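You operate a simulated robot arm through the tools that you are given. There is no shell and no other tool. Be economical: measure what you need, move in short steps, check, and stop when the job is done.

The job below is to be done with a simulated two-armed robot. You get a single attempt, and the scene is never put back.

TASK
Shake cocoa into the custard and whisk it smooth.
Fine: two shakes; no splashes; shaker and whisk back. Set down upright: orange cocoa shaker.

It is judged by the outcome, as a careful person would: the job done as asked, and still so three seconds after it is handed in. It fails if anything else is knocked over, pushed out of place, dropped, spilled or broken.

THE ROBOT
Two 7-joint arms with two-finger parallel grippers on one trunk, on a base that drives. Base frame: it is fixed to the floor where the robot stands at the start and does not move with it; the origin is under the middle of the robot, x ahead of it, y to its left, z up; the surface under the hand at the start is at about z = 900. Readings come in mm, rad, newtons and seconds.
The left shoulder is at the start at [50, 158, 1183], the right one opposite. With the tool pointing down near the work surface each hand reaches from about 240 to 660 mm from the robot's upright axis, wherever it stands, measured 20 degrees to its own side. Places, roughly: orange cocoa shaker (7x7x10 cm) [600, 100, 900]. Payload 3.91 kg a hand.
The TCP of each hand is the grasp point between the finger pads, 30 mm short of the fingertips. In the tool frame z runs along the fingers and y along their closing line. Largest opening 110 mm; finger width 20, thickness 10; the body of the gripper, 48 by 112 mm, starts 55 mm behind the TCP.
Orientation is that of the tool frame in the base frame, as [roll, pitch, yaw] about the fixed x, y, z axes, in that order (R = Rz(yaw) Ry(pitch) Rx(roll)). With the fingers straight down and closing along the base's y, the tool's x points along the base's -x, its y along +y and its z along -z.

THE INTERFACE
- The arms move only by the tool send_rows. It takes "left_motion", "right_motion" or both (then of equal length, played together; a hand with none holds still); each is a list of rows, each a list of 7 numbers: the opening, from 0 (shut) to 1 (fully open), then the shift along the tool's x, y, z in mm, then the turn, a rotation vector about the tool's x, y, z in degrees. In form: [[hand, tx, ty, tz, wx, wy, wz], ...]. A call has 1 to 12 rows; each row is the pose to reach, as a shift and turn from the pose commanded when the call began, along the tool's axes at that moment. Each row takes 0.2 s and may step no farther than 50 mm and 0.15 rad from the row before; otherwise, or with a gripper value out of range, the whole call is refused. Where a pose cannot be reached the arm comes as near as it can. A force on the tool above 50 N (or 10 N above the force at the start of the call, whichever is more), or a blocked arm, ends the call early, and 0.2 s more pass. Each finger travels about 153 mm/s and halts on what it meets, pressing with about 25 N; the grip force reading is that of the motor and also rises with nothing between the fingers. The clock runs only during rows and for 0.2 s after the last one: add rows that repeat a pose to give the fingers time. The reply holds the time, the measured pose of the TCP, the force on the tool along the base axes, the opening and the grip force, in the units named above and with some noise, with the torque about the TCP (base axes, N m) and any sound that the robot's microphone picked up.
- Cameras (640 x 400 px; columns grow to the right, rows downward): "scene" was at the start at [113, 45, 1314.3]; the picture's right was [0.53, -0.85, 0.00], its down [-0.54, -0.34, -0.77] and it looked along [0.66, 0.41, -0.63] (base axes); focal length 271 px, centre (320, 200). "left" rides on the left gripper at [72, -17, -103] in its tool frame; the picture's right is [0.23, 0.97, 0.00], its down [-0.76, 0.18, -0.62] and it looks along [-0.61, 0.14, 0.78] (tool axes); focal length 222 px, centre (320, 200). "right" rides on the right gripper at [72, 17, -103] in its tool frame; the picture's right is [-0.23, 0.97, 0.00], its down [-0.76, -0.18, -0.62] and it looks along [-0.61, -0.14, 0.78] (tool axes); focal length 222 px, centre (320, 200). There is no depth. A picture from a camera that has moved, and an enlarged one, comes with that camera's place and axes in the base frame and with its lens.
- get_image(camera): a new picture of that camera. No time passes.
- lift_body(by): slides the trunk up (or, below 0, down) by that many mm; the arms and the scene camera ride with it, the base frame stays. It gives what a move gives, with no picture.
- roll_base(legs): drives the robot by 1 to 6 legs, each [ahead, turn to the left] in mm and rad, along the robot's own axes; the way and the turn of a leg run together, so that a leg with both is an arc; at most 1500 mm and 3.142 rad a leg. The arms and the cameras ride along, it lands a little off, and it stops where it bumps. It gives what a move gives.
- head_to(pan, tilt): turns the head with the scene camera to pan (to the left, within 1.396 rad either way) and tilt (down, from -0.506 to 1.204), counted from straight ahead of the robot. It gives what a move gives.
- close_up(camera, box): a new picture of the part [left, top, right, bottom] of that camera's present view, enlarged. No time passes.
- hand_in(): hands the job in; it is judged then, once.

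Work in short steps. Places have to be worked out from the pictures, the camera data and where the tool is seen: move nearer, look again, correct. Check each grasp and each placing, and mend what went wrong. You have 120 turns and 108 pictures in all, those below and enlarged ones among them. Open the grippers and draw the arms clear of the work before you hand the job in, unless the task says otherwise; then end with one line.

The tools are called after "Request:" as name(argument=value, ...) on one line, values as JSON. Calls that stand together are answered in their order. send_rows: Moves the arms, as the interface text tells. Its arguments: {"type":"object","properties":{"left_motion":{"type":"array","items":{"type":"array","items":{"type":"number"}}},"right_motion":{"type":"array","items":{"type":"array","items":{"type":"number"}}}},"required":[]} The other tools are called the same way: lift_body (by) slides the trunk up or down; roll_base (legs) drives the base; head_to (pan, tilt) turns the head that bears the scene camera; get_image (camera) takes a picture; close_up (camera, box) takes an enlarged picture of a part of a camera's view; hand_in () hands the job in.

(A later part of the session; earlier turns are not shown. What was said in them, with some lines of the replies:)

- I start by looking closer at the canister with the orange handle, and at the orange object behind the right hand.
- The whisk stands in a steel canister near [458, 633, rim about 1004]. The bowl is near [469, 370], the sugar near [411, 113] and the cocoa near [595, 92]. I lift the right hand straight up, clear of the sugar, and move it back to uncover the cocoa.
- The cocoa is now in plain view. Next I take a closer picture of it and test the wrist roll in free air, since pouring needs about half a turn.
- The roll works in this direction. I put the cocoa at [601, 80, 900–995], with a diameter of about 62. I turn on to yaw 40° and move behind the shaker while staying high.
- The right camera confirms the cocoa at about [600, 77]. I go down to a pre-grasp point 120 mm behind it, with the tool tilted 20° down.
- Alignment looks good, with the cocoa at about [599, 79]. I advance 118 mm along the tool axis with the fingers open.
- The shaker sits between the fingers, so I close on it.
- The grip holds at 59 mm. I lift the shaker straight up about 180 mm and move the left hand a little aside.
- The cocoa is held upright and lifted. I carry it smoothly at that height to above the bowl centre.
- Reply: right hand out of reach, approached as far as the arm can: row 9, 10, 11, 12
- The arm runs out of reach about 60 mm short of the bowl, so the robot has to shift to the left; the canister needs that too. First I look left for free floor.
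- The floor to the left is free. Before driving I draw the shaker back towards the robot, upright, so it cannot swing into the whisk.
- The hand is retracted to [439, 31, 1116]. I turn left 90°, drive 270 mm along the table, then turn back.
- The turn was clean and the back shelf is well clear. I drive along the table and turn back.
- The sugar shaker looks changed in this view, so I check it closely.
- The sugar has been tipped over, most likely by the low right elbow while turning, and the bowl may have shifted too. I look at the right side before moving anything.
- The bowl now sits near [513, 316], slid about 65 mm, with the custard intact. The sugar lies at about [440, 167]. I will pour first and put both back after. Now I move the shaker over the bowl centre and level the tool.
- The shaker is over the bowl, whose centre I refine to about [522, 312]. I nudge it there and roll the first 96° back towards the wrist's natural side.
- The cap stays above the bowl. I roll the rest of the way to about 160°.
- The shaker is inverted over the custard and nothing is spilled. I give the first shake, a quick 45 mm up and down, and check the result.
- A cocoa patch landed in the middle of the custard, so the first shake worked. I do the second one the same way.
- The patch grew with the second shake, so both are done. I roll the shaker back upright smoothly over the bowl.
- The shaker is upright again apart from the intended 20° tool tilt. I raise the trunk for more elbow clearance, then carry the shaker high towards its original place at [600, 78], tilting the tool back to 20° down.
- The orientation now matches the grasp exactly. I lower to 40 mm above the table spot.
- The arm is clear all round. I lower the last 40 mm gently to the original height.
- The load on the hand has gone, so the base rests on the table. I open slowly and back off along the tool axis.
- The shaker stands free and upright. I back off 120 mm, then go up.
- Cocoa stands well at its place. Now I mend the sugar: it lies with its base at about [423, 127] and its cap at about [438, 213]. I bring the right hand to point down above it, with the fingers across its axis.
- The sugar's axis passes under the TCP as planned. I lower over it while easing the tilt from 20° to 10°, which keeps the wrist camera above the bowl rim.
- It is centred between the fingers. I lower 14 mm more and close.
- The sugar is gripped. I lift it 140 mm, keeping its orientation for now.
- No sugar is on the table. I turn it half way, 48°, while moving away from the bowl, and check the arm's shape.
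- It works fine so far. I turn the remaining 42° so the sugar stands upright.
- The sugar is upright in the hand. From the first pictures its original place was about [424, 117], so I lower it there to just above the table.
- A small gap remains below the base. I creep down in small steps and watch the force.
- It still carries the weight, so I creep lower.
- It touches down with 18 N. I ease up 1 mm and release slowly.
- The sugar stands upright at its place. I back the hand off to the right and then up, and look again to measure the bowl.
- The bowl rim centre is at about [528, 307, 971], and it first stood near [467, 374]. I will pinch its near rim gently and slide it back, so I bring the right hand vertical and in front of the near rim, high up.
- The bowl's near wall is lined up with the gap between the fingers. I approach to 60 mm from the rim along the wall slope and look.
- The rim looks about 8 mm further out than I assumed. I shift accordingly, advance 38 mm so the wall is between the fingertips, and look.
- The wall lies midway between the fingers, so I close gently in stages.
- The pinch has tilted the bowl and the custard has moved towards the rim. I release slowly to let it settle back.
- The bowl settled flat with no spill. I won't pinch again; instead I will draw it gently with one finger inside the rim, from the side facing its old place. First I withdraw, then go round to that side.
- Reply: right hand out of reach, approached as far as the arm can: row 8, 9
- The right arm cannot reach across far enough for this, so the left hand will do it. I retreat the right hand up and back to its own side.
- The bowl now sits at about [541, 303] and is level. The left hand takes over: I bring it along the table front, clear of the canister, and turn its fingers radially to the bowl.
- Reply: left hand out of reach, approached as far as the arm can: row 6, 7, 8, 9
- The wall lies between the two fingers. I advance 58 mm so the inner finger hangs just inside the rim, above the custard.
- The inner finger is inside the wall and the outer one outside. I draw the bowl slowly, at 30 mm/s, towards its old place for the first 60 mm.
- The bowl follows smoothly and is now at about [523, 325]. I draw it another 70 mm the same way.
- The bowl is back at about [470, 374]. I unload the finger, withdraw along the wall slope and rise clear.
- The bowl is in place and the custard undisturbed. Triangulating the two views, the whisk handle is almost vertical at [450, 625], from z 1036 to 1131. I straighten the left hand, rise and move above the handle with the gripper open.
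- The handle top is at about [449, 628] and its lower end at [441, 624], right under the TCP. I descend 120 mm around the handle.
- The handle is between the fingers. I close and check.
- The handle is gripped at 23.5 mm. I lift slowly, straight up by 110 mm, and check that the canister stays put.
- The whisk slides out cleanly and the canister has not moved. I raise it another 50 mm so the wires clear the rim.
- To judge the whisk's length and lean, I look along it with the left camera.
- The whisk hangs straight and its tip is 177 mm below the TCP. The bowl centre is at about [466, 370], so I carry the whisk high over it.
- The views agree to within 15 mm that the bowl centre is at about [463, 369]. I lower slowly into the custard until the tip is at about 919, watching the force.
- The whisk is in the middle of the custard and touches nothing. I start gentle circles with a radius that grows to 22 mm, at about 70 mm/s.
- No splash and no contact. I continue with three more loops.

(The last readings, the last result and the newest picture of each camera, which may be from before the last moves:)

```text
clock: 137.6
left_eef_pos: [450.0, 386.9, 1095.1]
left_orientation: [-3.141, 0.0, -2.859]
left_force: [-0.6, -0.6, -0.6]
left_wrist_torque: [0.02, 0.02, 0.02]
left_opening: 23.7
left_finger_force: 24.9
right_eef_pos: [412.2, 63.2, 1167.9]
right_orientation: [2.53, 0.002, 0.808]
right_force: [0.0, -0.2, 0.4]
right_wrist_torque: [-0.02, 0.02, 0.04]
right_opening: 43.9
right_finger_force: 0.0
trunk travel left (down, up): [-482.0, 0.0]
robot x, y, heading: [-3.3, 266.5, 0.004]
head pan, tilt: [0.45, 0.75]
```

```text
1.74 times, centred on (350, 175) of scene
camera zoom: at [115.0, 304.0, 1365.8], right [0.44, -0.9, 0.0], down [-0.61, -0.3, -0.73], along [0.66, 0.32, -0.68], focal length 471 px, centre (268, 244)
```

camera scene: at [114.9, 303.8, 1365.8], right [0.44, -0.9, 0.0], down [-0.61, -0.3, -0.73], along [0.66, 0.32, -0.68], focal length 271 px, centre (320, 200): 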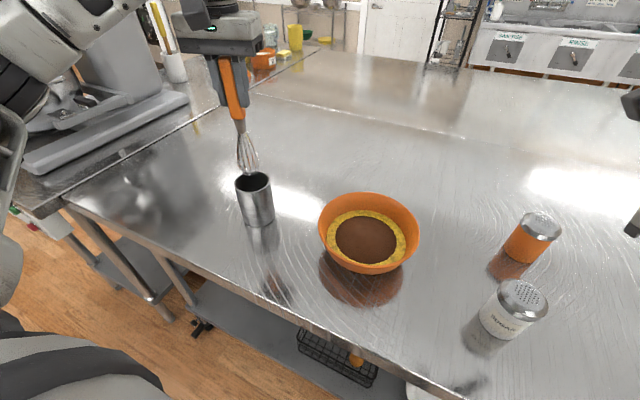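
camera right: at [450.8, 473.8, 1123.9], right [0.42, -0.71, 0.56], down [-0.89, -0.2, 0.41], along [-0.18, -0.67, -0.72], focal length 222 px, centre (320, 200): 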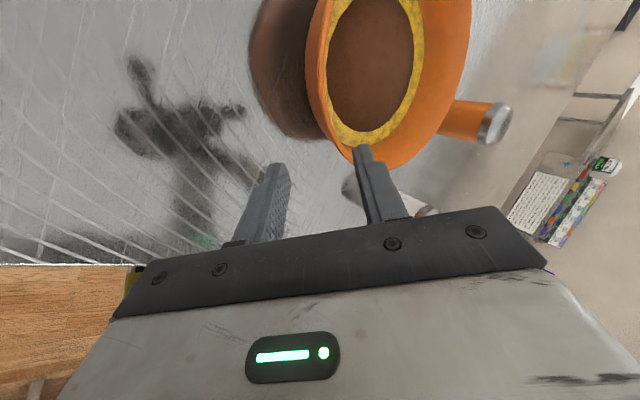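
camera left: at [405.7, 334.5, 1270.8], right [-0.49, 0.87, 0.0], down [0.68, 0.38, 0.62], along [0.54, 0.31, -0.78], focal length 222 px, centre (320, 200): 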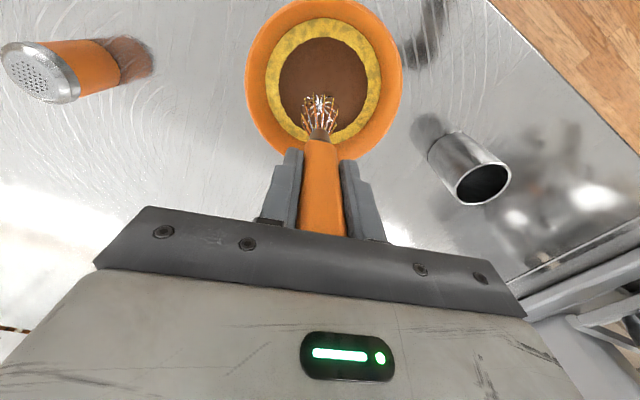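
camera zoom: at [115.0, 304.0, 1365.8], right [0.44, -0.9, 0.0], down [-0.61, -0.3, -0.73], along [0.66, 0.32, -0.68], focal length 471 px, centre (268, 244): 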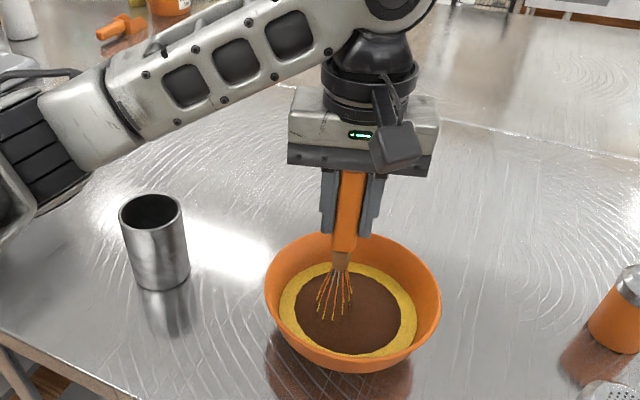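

The custard is getting smoother but the cocoa is still a patch. I widen the circles to 30 mm, slightly faster, still clear of the wall.

Request:
send_rows(left_motion=[[0.05, -16.1, 7.6, 0, 0, 0, 0], [0.05, -31.1, -3.3, 0, 0, 0, 0], [0.05, -36.8, -20.9, 0, 0, 0, 0], [0.05, -31.1, -38.5, 0, 0, 0, 0], [0.05, -16.1, -49.4, 0, 0, 0, 0], [0.05, 2.5, -49.4, 0, 0, 0, 0], [0.05, 17.5, -38.5, 0, 0, 0, 0], [0.05, 23.2, -20.9, 0, 0, 0, 0], [0.05, 17.5, -3.3, 0, 0, 0, 0], [0.05, 2.5, 7.6, 0, 0, 0, 0], [0.05, -16.1, 7.6, 0, 0, 0, 0], [0.05, -31.1, -3.3, 0, 0, 0, 0]])

Request:
send_rows(left_motion=[[0.05, -5.7, -17.6, 0, 0, 0, 0], [0.05, 0, -35.2, 0, 0, 0, 0], [0.05, 15, -46.1, 0, 0, 0, 0], [0.05, 33.6, -46.1, 0, 0, 0, 0], [0.05, 48.6, -35.2, 0, 0, 0, 0], [0.05, 54.3, -17.6, 0, 0, 0, 0], [0.05, 48.6, 0, 0, 0, 0, 0], [0.05, 33.6, 10.9, 0, 0, 0, 0], [0.05, 15, 10.9, 0, 0, 0, 0], [0.05, 0, 0, 0, 0, 0, 0]])

Request:
close_up(camera="scene", box=[230, 60, 470, 290])

```text
clock: 140.2
left_eef_pos: [478.7, 392.0, 1096.0]
left_orientation: [-3.141, -0.001, -2.857]
left_force: [-0.4, -0.5, -0.5]
left_wrist_torque: [0.01, 0.01, 0.01]
left_opening: 23.9
left_finger_force: 24.3
right_eef_pos: [412.9, 61.6, 1168.0]
right_orientation: [2.53, 0.003, 0.807]
right_force: [-0.2, 0.3, 0.4]
right_wrist_torque: [-0.02, 0.03, -0.02]
right_opening: 43.8
right_finger_force: 0.0
trunk travel left (down, up): [-482.0, 0.0]
robot x, y, heading: [1.9, 269.0, 0.004]
head pan, tilt: [0.45, 0.75]
```

```text
clock: 142.4
left_eef_pos: [477.8, 393.3, 1096.1]
left_orientation: [3.141, 0.0, -2.857]
left_force: [-0.1, 0.4, -1.5]
left_wrist_torque: [0.01, 0.04, -0.03]
left_opening: 23.5
left_finger_force: 24.7
right_eef_pos: [412.6, 61.6, 1168.2]
right_orientation: [2.532, 0.002, 0.808]
right_force: [0.1, 0.2, -0.2]
right_wrist_torque: [-0.02, -0.04, 0.04]
right_opening: 44.1
right_finger_force: 0.1
trunk travel left (down, up): [-482.0, 0.0]
robot x, y, heading: [1.7, 266.7, 0.001]
head pan, tilt: [0.45, 0.75]
```

```text
1.74 times, centred on (350, 175) of scene
camera zoom: at [115.2, 303.6, 1365.8], right [0.44, -0.9, 0.0], down [-0.61, -0.3, -0.73], along [0.66, 0.32, -0.68], focal length 471 px, centre (268, 244)
```

zoom: 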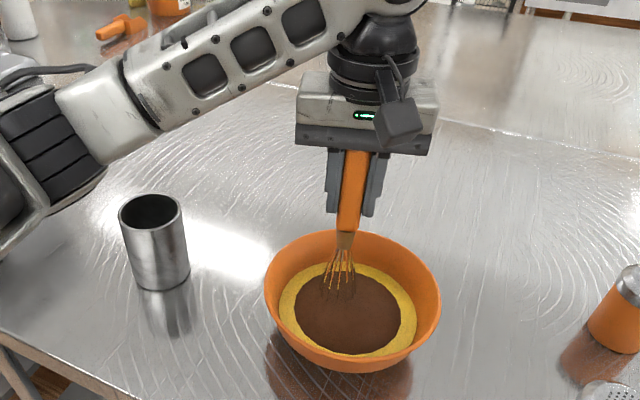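

I look closely at the custard surface.

Request:
close_up(camera="scene", box=[315, 185, 425, 280])

```text
4.21 times, centred on (370, 232) of scene
camera zoom: at [115.2, 303.6, 1365.8], right [0.44, -0.9, 0.0], down [-0.61, -0.3, -0.73], along [0.66, 0.32, -0.68], focal length 1140 px, centre (110, 63)
```

zoom: 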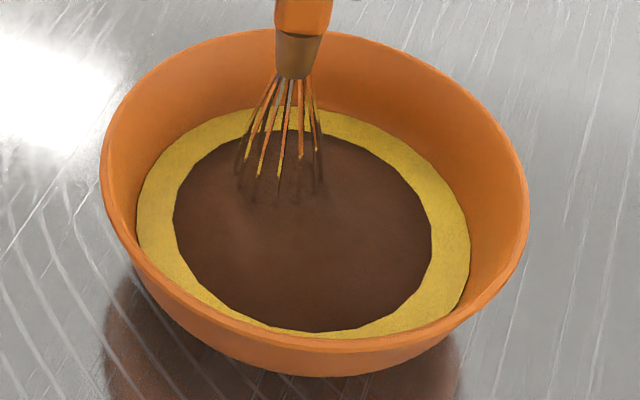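

The yellow is now smooth, but the cocoa disc is not yet blended. I do four more loops at the same gentle speed.

Request:
send_rows(left_motion=[[0.05, -5.7, -17.6, 0, 0, 0, 0], [0.05, 0, -35.2, 0, 0, 0, 0], [0.05, 15, -46.1, 0, 0, 0, 0], [0.05, 33.6, -46.1, 0, 0, 0, 0], [0.05, 48.6, -35.2, 0, 0, 0, 0], [0.05, 54.3, -17.6, 0, 0, 0, 0], [0.05, 48.6, 0, 0, 0, 0, 0], [0.05, 33.6, 10.9, 0, 0, 0, 0], [0.05, 15, 10.9, 0, 0, 0, 0], [0.05, 0, 0, 0, 0, 0, 0]])

Request:
send_rows(left_motion=[[0.05, -5.7, -17.6, 0, 0, 0, 0], [0.05, 0, -35.2, 0, 0, 0, 0], [0.05, 15, -46.1, 0, 0, 0, 0], [0.05, 33.6, -46.1, 0, 0, 0, 0], [0.05, 48.6, -35.2, 0, 0, 0, 0], [0.05, 54.3, -17.6, 0, 0, 0, 0], [0.05, 48.6, 0, 0, 0, 0, 0], [0.05, 33.6, 10.9, 0, 0, 0, 0], [0.05, 15, 10.9, 0, 0, 0, 0], [0.05, 0, 0, 0, 0, 0, 0]])

Request:
send_rows(left_motion=[[0.05, -5.7, -17.6, 0, 0, 0, 0], [0.05, 0, -35.2, 0, 0, 0, 0], [0.05, 15, -46.1, 0, 0, 0, 0], [0.05, 33.6, -46.1, 0, 0, 0, 0], [0.05, 48.6, -35.2, 0, 0, 0, 0], [0.05, 54.3, -17.6, 0, 0, 0, 0], [0.05, 48.6, 0, 0, 0, 0, 0], [0.05, 33.6, 10.9, 0, 0, 0, 0], [0.05, 15, 10.9, 0, 0, 0, 0], [0.05, 0, 0, 0, 0, 0, 0]])

Request:
send_rows(left_motion=[[0.05, -5.7, -17.6, 0, 0, 0, 0], [0.05, 0, -35.2, 0, 0, 0, 0], [0.05, 15, -46.1, 0, 0, 0, 0], [0.05, 33.6, -46.1, 0, 0, 0, 0], [0.05, 48.6, -35.2, 0, 0, 0, 0], [0.05, 54.3, -17.6, 0, 0, 0, 0], [0.05, 48.6, 0, 0, 0, 0, 0], [0.05, 33.6, 10.9, 0, 0, 0, 0], [0.05, 15, 10.9, 0, 0, 0, 0], [0.05, 0, 0, 0, 0, 0, 0]])

Request:
close_up(camera="scene", box=[315, 185, 425, 280])

```text
clock: 144.6
left_eef_pos: [480.7, 392.7, 1096.1]
left_orientation: [-3.141, -0.001, -2.856]
left_force: [0.3, -0.8, -0.6]
left_wrist_torque: [0.0, 0.0, 0.02]
left_opening: 24.0
left_finger_force: 24.9
right_eef_pos: [414.5, 62.3, 1168.3]
right_orientation: [2.532, 0.001, 0.809]
right_force: [0.1, -0.4, 0.1]
right_wrist_torque: [0.01, 0.0, 0.01]
right_opening: 43.9
right_finger_force: 0.0
trunk travel left (down, up): [-482.0, 0.0]
robot x, y, heading: [4.1, 268.2, 0.008]
head pan, tilt: [0.45, 0.75]
```

```text
clock: 146.8
left_eef_pos: [477.7, 391.8, 1096.9]
left_orientation: [-3.141, 0.0, -2.858]
left_force: [-1.1, 0.5, -0.9]
left_wrist_torque: [0.0, 0.0, 0.0]
left_opening: 23.4
left_finger_force: 24.9
right_eef_pos: [413.4, 62.5, 1169.5]
right_orientation: [2.531, 0.002, 0.807]
right_force: [-0.3, 0.4, 0.3]
right_wrist_torque: [0.0, -0.05, -0.02]
right_opening: 43.8
right_finger_force: 0.0
trunk travel left (down, up): [-482.0, 0.0]
robot x, y, heading: [-1.5, 264.1, 0.007]
head pan, tilt: [0.45, 0.75]
```

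```text
clock: 149.0
left_eef_pos: [480.5, 393.2, 1093.6]
left_orientation: [-3.14, 0.001, -2.857]
left_force: [0.3, -0.5, -0.7]
left_wrist_torque: [0.0, 0.02, 0.02]
left_opening: 23.6
left_finger_force: 24.7
right_eef_pos: [413.0, 62.4, 1167.3]
right_orientation: [2.529, 0.002, 0.809]
right_force: [-0.2, -0.4, 0.4]
right_wrist_torque: [0.0, -0.02, 0.03]
right_opening: 44.2
right_finger_force: 0.0
trunk travel left (down, up): [-482.0, 0.0]
robot x, y, heading: [2.4, 269.1, 0.003]
head pan, tilt: [0.45, 0.75]
```

```text
clock: 151.2
left_eef_pos: [477.4, 392.1, 1095.0]
left_orientation: [3.141, 0.0, -2.857]
left_force: [0.0, 0.7, -0.3]
left_wrist_torque: [0.01, 0.03, 0.02]
left_opening: 23.5
left_finger_force: 24.8
right_eef_pos: [412.4, 62.8, 1167.3]
right_orientation: [2.531, 0.002, 0.807]
right_force: [0.0, 1.2, -0.7]
right_wrist_torque: [0.0, -0.01, 0.01]
right_opening: 44.0
right_finger_force: 0.2
trunk travel left (down, up): [-482.0, 0.0]
robot x, y, heading: [0.9, 267.4, 0.008]
head pan, tilt: [0.45, 0.75]
```

```text
4.21 times, centred on (370, 232) of scene
camera zoom: at [115.1, 303.5, 1365.8], right [0.44, -0.9, 0.0], down [-0.61, -0.3, -0.73], along [0.66, 0.32, -0.68], focal length 1140 px, centre (110, 63)
```

zoom: 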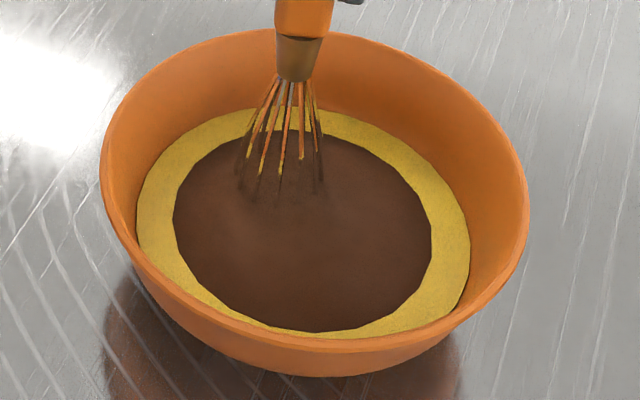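

More loops change nothing further: the surface is smooth with no lumps and no splashes, so the disc appears to be just how the added cocoa is drawn. I bring the whisk to the centre, draw it out slowly and let it drip for a moment.

Request:
send_rows(left_motion=[[0.05, 12, -9, 0, 0, 0, 0], [0.05, 24, -17.6, 0, 0, 0, 0], [0.05, 24, -17.6, -5, 0, 0, 0], [0.05, 24, -17.6, -11, 0, 0, 0], [0.05, 24, -17.6, -17, 0, 0, 0], [0.05, 24, -17.6, -23, 0, 0, 0], [0.05, 24, -17.6, -29, 0, 0, 0], [0.05, 24, -17.6, -35, 0, 0, 0], [0.05, 24, -17.6, -42, 0, 0, 0], [0.05, 24, -17.6, -50, 0, 0, 0], [0.05, 24, -17.6, -50, 0, 0, 0], [0.05, 24, -17.6, -50, 0, 0, 0]])

Request:
send_rows(left_motion=[[0.05, 0, 0, 0, 0, 0, 0], [0.05, 0, 0, 0, 0, 0, 0], [0.05, 0, 0, 0, 0, 0, 0], [0.05, 0, 0, -10, 0, 0, 0], [0.05, 0, 0, -25, 0, 0, 0], [0.05, 0, 0, -45, 0, 0, 0], [0.05, 0, 0, -65, 0, 0, 0], [0.05, 0, 0, -85, 0, 0, 0], [0.05, 0, 0, -98, 0, 0, 0], [0.05, 0, 0, -102, 0, 0, 0], [0.05, 0, 0, -102, 0, 0, 0]])

Request:
close_up(camera="scene", box=[210, 60, 450, 290])

```text
clock: 153.8
left_eef_pos: [460.6, 369.2, 1144.6]
left_orientation: [3.141, -0.002, -2.855]
left_force: [-0.2, 0.0, -1.0]
left_wrist_torque: [0.02, 0.02, -0.02]
left_opening: 23.8
left_finger_force: 24.7
right_eef_pos: [413.6, 61.9, 1167.9]
right_orientation: [2.531, 0.001, 0.808]
right_force: [0.9, 0.2, 0.4]
right_wrist_torque: [0.04, -0.01, -0.01]
right_opening: 44.0
right_finger_force: 0.1
trunk travel left (down, up): [-482.0, 0.0]
robot x, y, heading: [-1.6, 266.4, 0.007]
head pan, tilt: [0.45, 0.75]
```

```text
clock: 156.2
left_eef_pos: [461.8, 368.1, 1245.9]
left_orientation: [-3.141, 0.001, -2.857]
left_force: [-0.2, 0.6, -0.5]
left_wrist_torque: [0.01, 0.02, 0.0]
left_opening: 23.8
left_finger_force: 25.0
right_eef_pos: [412.7, 62.7, 1167.3]
right_orientation: [2.533, 0.002, 0.808]
right_force: [-0.1, -0.8, 0.4]
right_wrist_torque: [0.01, 0.01, -0.01]
right_opening: 44.2
right_finger_force: 0.0
trunk travel left (down, up): [-482.0, 0.0]
robot x, y, heading: [-0.2, 268.7, 0.003]
head pan, tilt: [0.45, 0.75]
```

```text
1.74 times, centred on (330, 175) of scene
camera zoom: at [114.9, 303.9, 1365.8], right [0.44, -0.9, 0.0], down [-0.61, -0.3, -0.73], along [0.66, 0.32, -0.68], focal length 471 px, centre (303, 244)
```

zoom: 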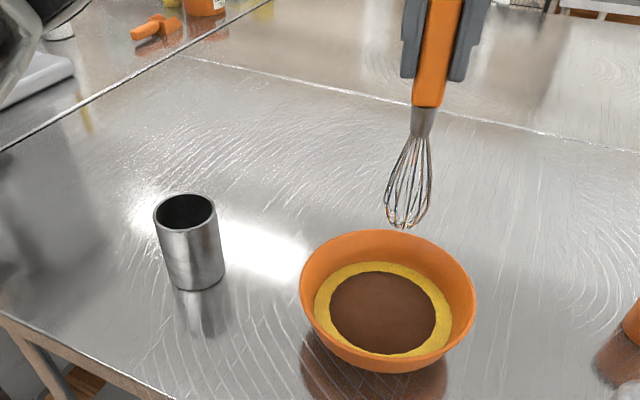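

It came out clean. I carry the whisk back above the canister.

Request:
send_rows(left_motion=[[0.05, -3, 12, 0, 0, 0, 0], [0.05, -10, 40, 0, 0, 0, 0], [0.05, -18, 74, 0, 0, 0, 0], [0.05, -26, 110, 0, 0, 0, 0], [0.05, -35, 146, 0, 0, 0, 0], [0.05, -44, 182, 0, 0, 0, 0], [0.05, -52, 216, 0, 0, 0, 0], [0.05, -58, 242, 0, 0, 0, 0], [0.05, -60.3, 252.3, 0, 0, 0, 0], [0.05, -60.3, 252.3, 0, 0, 0, 0], [0.05, -60.3, 252.3, 0, 0, 0, 0]])

Request:
close_up(camera="left", box=[270, 50, 370, 150])

```text
clock: 158.6
left_eef_pos: [447.0, 628.7, 1246.0]
left_orientation: [3.141, 0.0, -2.857]
left_force: [-1.0, 0.6, -0.6]
left_wrist_torque: [0.03, 0.0, 0.01]
left_opening: 23.7
left_finger_force: 25.0
right_eef_pos: [413.2, 63.7, 1168.1]
right_orientation: [2.529, 0.001, 0.808]
right_force: [0.0, 0.0, 0.6]
right_wrist_torque: [0.01, 0.01, 0.01]
right_opening: 43.8
right_finger_force: 0.1
trunk travel left (down, up): [-482.0, 0.0]
robot x, y, heading: [1.5, 268.3, 0.006]
head pan, tilt: [0.45, 0.75]
```

```text
4.00 times, centred on (320, 100) of left
camera zoom: at [382.8, 592.6, 1350.1], right [-0.49, 0.87, 0.0], down [0.68, 0.38, 0.62], along [0.54, 0.31, -0.78], focal length 888 px, centre (320, 600)
```

zoom: 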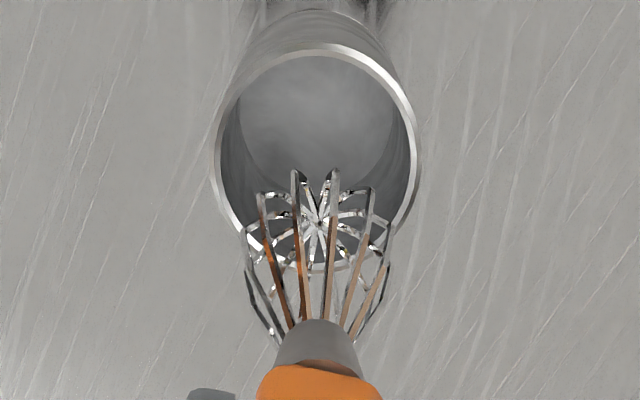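

The view matches the lift-out to within about 2 mm. I correct that and lower the whisk into the canister.

Request:
send_rows(left_motion=[[0.05, -0.5, -2.4, 0, 0, 0, 0], [0.05, -0.5, -2.4, 12, 0, 0, 0], [0.05, -0.5, -2.4, 28, 0, 0, 0], [0.05, -0.5, -2.4, 44, 0, 0, 0], [0.05, -0.5, -2.4, 60, 0, 0, 0], [0.05, -0.5, -2.4, 76, 0, 0, 0], [0.05, -0.5, -2.4, 92, 0, 0, 0], [0.05, -0.5, -2.4, 108, 0, 0, 0], [0.05, -0.5, -2.4, 122, 0, 0, 0], [0.05, -0.5, -2.4, 134, 0, 0, 0], [0.05, -0.5, -2.4, 144, 0, 0, 0], [0.05, -0.5, -2.4, 150, 0, 0, 0]])

Request:
send_rows(left_motion=[[0.05, 0, 0, 3, 0, 0, 0], [0.05, 0, 0, 6, 0, 0, 0], [0.05, 0, 0, 9, 0, 0, 0], [0.05, 0, 0, 9, 0, 0, 0]])

Request:
close_up(camera="scene", box=[160, 60, 400, 280])

```text
clock: 161.2
left_eef_pos: [448.3, 627.2, 1098.5]
left_orientation: [3.141, -0.001, -2.856]
left_force: [0.1, -0.3, -0.8]
left_wrist_torque: [0.0, 0.01, 0.01]
left_opening: 23.6
left_finger_force: 25.0
right_eef_pos: [412.3, 62.0, 1168.6]
right_orientation: [2.531, 0.0, 0.809]
right_force: [0.1, 0.3, 0.0]
right_wrist_torque: [0.02, 0.02, 0.0]
right_opening: 44.2
right_finger_force: 0.1
trunk travel left (down, up): [-482.0, 0.0]
robot x, y, heading: [0.7, 267.1, 0.002]
head pan, tilt: [0.45, 0.75]
```

```text
clock: 162.2
left_eef_pos: [450.1, 624.3, 1089.3]
left_orientation: [-3.141, -0.001, -2.858]
left_force: [0.1, -0.1, 0.0]
left_wrist_torque: [-0.01, -0.01, 0.01]
left_opening: 23.7
left_finger_force: 25.2
right_eef_pos: [411.7, 63.3, 1167.5]
right_orientation: [2.531, 0.001, 0.808]
right_force: [-0.3, 0.0, -0.5]
right_wrist_torque: [0.01, -0.01, 0.01]
right_opening: 44.5
right_finger_force: 0.0
trunk travel left (down, up): [-482.0, 0.0]
robot x, y, heading: [0.7, 267.3, 0.004]
head pan, tilt: [0.45, 0.75]
```

```text
1.82 times, centred on (280, 170) of scene
camera zoom: at [114.9, 303.9, 1365.8], right [0.44, -0.9, 0.0], down [-0.61, -0.3, -0.73], along [0.66, 0.32, -0.68], focal length 492 px, centre (393, 254)
```

zoom: 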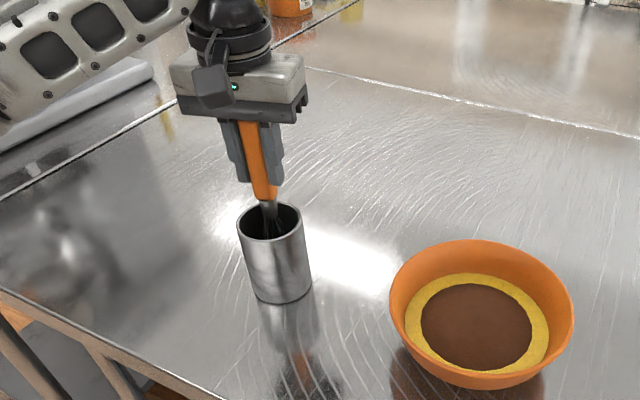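

It is almost at the original height. I lower 2.5 mm more, open slowly and let it settle.

Request:
send_rows(left_motion=[[0.05, 0, 0, 1.3, 0, 0, 0], [0.05, 0, 0, 2.5, 0, 0, 0], [0.2, 0, 0, 2.5, 0, 0, 0], [0.24, 0, 0, 2.5, 0, 0, 0], [0.3, 0, 0, 2.5, 0, 0, 0], [0.4, 0, 0, 2.5, 0, 0, 0], [0.5, 0, 0, 2.5, 0, 0, 0], [0.7, 0, 0, 2.5, 0, 0, 0], [0.7, 0, 0, 2.5, 0, 0, 0], [0.7, 0, 0, 2.5, 0, 0, 0]])

Request:
get_image(camera="left")

```text
clock: 164.4
left_eef_pos: [449.5, 626.3, 1087.3]
left_orientation: [3.141, -0.001, -2.858]
left_force: [-0.4, -0.2, 0.3]
left_wrist_torque: [-0.01, -0.02, 0.0]
left_opening: 77.0
left_finger_force: 0.0
right_eef_pos: [413.9, 63.0, 1167.3]
right_orientation: [2.53, 0.003, 0.809]
right_force: [0.1, 0.4, -0.4]
right_wrist_torque: [0.01, 0.0, 0.05]
right_opening: 44.2
right_finger_force: 0.0
trunk travel left (down, up): [-482.0, 0.0]
robot x, y, heading: [0.1, 267.9, 0.004]
head pan, tilt: [0.45, 0.75]
```

```text
16 pictures are left
camera left: at [385.9, 589.6, 1190.8], right [-0.49, 0.87, 0.0], down [0.68, 0.38, 0.62], along [0.54, 0.31, -0.78], focal length 222 px, centre (320, 200)
```

left: 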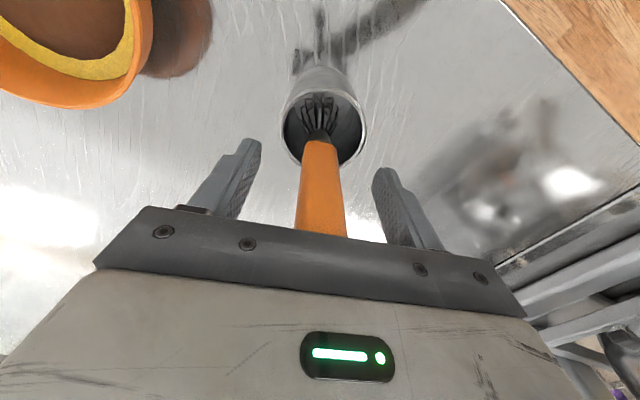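

The whisk stands free in its canister. I rise straight up past the handle and then move the left hand back towards the robot.

Request:
send_rows(left_motion=[[0.7, 0, 0, -25, 0, 0, 0], [0.7, 0, 0, -55, 0, 0, 0], [0.7, 0, 0, -85, 0, 0, 0], [0.8, 0, 0, -115, 0, 0, 0], [0.9, 0, 0, -135, 0, 0, 0], [1, 40, 0, -140, 0, 0, 0], [1, 80, 0, -140, 0, 0, 0], [1, 120, 0, -140, 0, 0, 0], [1, 160, 0, -140, 0, 0, 0]], right_motion=[[0.5, 0, 0, 0, 0, 0, 0], [0.6, 0, 0, 0, 0, 0, 0], [0.7, 0, 0, 0, 0, 0, 0], [0.8, 0, 0, 0, 0, 0, 0], [0.9, 0, 0, 0, 0, 0, 0], [1, 0, 0, 0, 0, 0, 0], [1, 0, 0, 0, 0, 0, 0], [1, 0, 0, 0, 0, 0, 0], [1, 0, 0, 0, 0, 0, 0]])

Request:
head_to(pan=0.15, tilt=0.75)

Request:
get_image(camera="scene")

Request:
close_up(camera="scene", box=[120, 100, 460, 310])

```text
clock: 166.4
left_eef_pos: [294.6, 585.4, 1226.2]
left_orientation: [-3.141, 0.0, -2.857]
left_force: [0.0, -0.8, 0.2]
left_wrist_torque: [0.0, -0.03, -0.05]
left_opening: 109.9
left_finger_force: 0.0
right_eef_pos: [412.2, 63.3, 1168.6]
right_orientation: [2.532, 0.001, 0.808]
right_force: [0.2, 0.0, 0.5]
right_wrist_torque: [-0.02, 0.01, -0.03]
right_opening: 109.9
right_finger_force: 0.1
trunk travel left (down, up): [-482.0, 0.0]
robot x, y, heading: [-0.6, 270.2, 0.003]
head pan, tilt: [0.45, 0.75]
```

```text
clock: 167.2
left_eef_pos: [296.0, 586.2, 1227.7]
left_orientation: [3.141, 0.0, -2.855]
left_force: [0.6, -0.1, -0.5]
left_wrist_torque: [-0.01, -0.01, -0.01]
left_opening: 110.0
left_finger_force: 0.0
right_eef_pos: [412.4, 61.9, 1166.6]
right_orientation: [2.531, 0.002, 0.81]
right_force: [0.4, -0.1, 0.0]
right_wrist_torque: [0.01, -0.05, 0.04]
right_opening: 109.9
right_finger_force: 0.1
trunk travel left (down, up): [-482.0, 0.0]
robot x, y, heading: [0.3, 267.0, 0.007]
head pan, tilt: [0.15, 0.75]
```

```text
15 pictures are left
camera scene: at [122.2, 280.3, 1365.8], right [0.16, -0.99, 0.0], down [-0.67, -0.11, -0.73], along [0.72, 0.11, -0.68], focal length 271 px, centre (320, 200)
```

scene: 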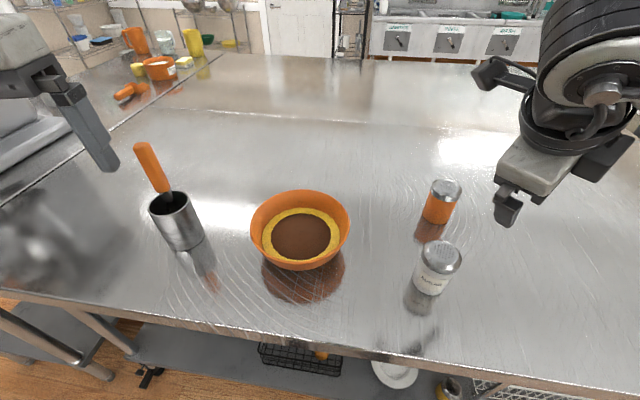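

```text
1.88 times, centred on (290, 205) of scene
camera zoom: at [122.2, 280.3, 1365.8], right [0.16, -0.99, 0.0], down [-0.67, -0.11, -0.73], along [0.72, 0.11, -0.68], focal length 510 px, centre (376, 191)
```

zoom: 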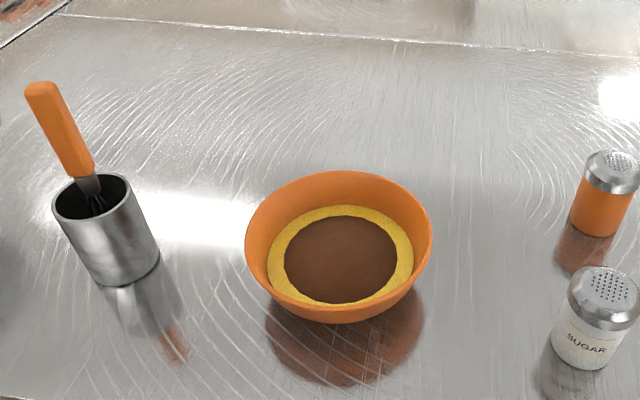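

Everything is in its place. Before handing in I inspect the custard once more at high zoom.

Request:
close_up(camera="scene", box=[245, 185, 355, 275])

```text
4.44 times, centred on (300, 230) of scene
camera zoom: at [122.2, 280.3, 1365.8], right [0.16, -0.99, 0.0], down [-0.67, -0.11, -0.73], along [0.72, 0.11, -0.68], focal length 1203 px, centre (409, 67)
```

zoom: 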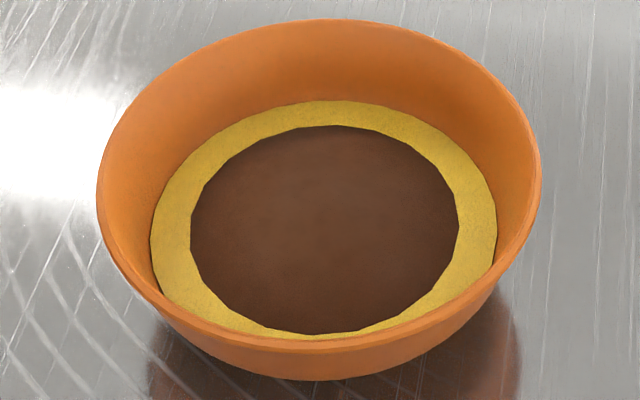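

The lumps are gone and the bowl is clean and upright. I draw the right hand further back and up, clear of the shakers.

Request:
send_rows(right_motion=[[1, -28, 11, -5, 0, 0, 0], [1, -56, 22, -9, 0, 0, 0], [1, -85, 33, -14, 0, 0, 0], [1, -113, 44, -18, 0, 0, 0], [1, -113, 44, -18, 0, 0, 0]])

Request:
get_image(camera="scene")

```text
clock: 168.4
left_eef_pos: [295.2, 585.6, 1226.0]
left_orientation: [3.141, 0.0, -2.856]
left_force: [0.3, -0.1, 0.9]
left_wrist_torque: [-0.01, 0.03, -0.01]
left_opening: 110.1
left_finger_force: 0.1
right_eef_pos: [352.5, -37.3, 1209.2]
right_orientation: [2.53, 0.002, 0.81]
right_force: [-0.4, -0.7, 0.0]
right_wrist_torque: [0.0, 0.01, 0.02]
right_opening: 109.8
right_finger_force: 0.2
trunk travel left (down, up): [-482.0, 0.0]
robot x, y, heading: [-3.0, 266.1, 0.003]
head pan, tilt: [0.15, 0.75]
```

```text
12 pictures are left
camera scene: at [122.6, 280.6, 1365.7], right [0.16, -0.99, 0.0], down [-0.67, -0.11, -0.73], along [0.72, 0.11, -0.68], focal length 271 px, centre (320, 200)
```

scene: 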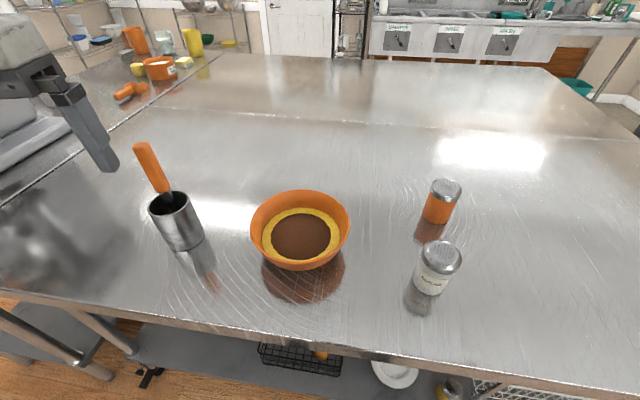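

Both shakers stand upright, the whisk is in its canister, the bowl is in place and both hands are empty and clear, so I hand in.

Request:
hand_in()

```text
The job is handed in.
```

I shook the cocoa in twice, whisked the custard with no splashes, and put the shaker (upright) and whisk back, but while driving I knocked the sugar shaker over and slid the bowl about 85 mm. I stood the sugar up again and drew the bowl back to about where each had been, with no spill visible. The custard's lumps are gone, but the cocoa still shows as a dark disc that more whisking did not change, so I can't confirm it is fully blended.
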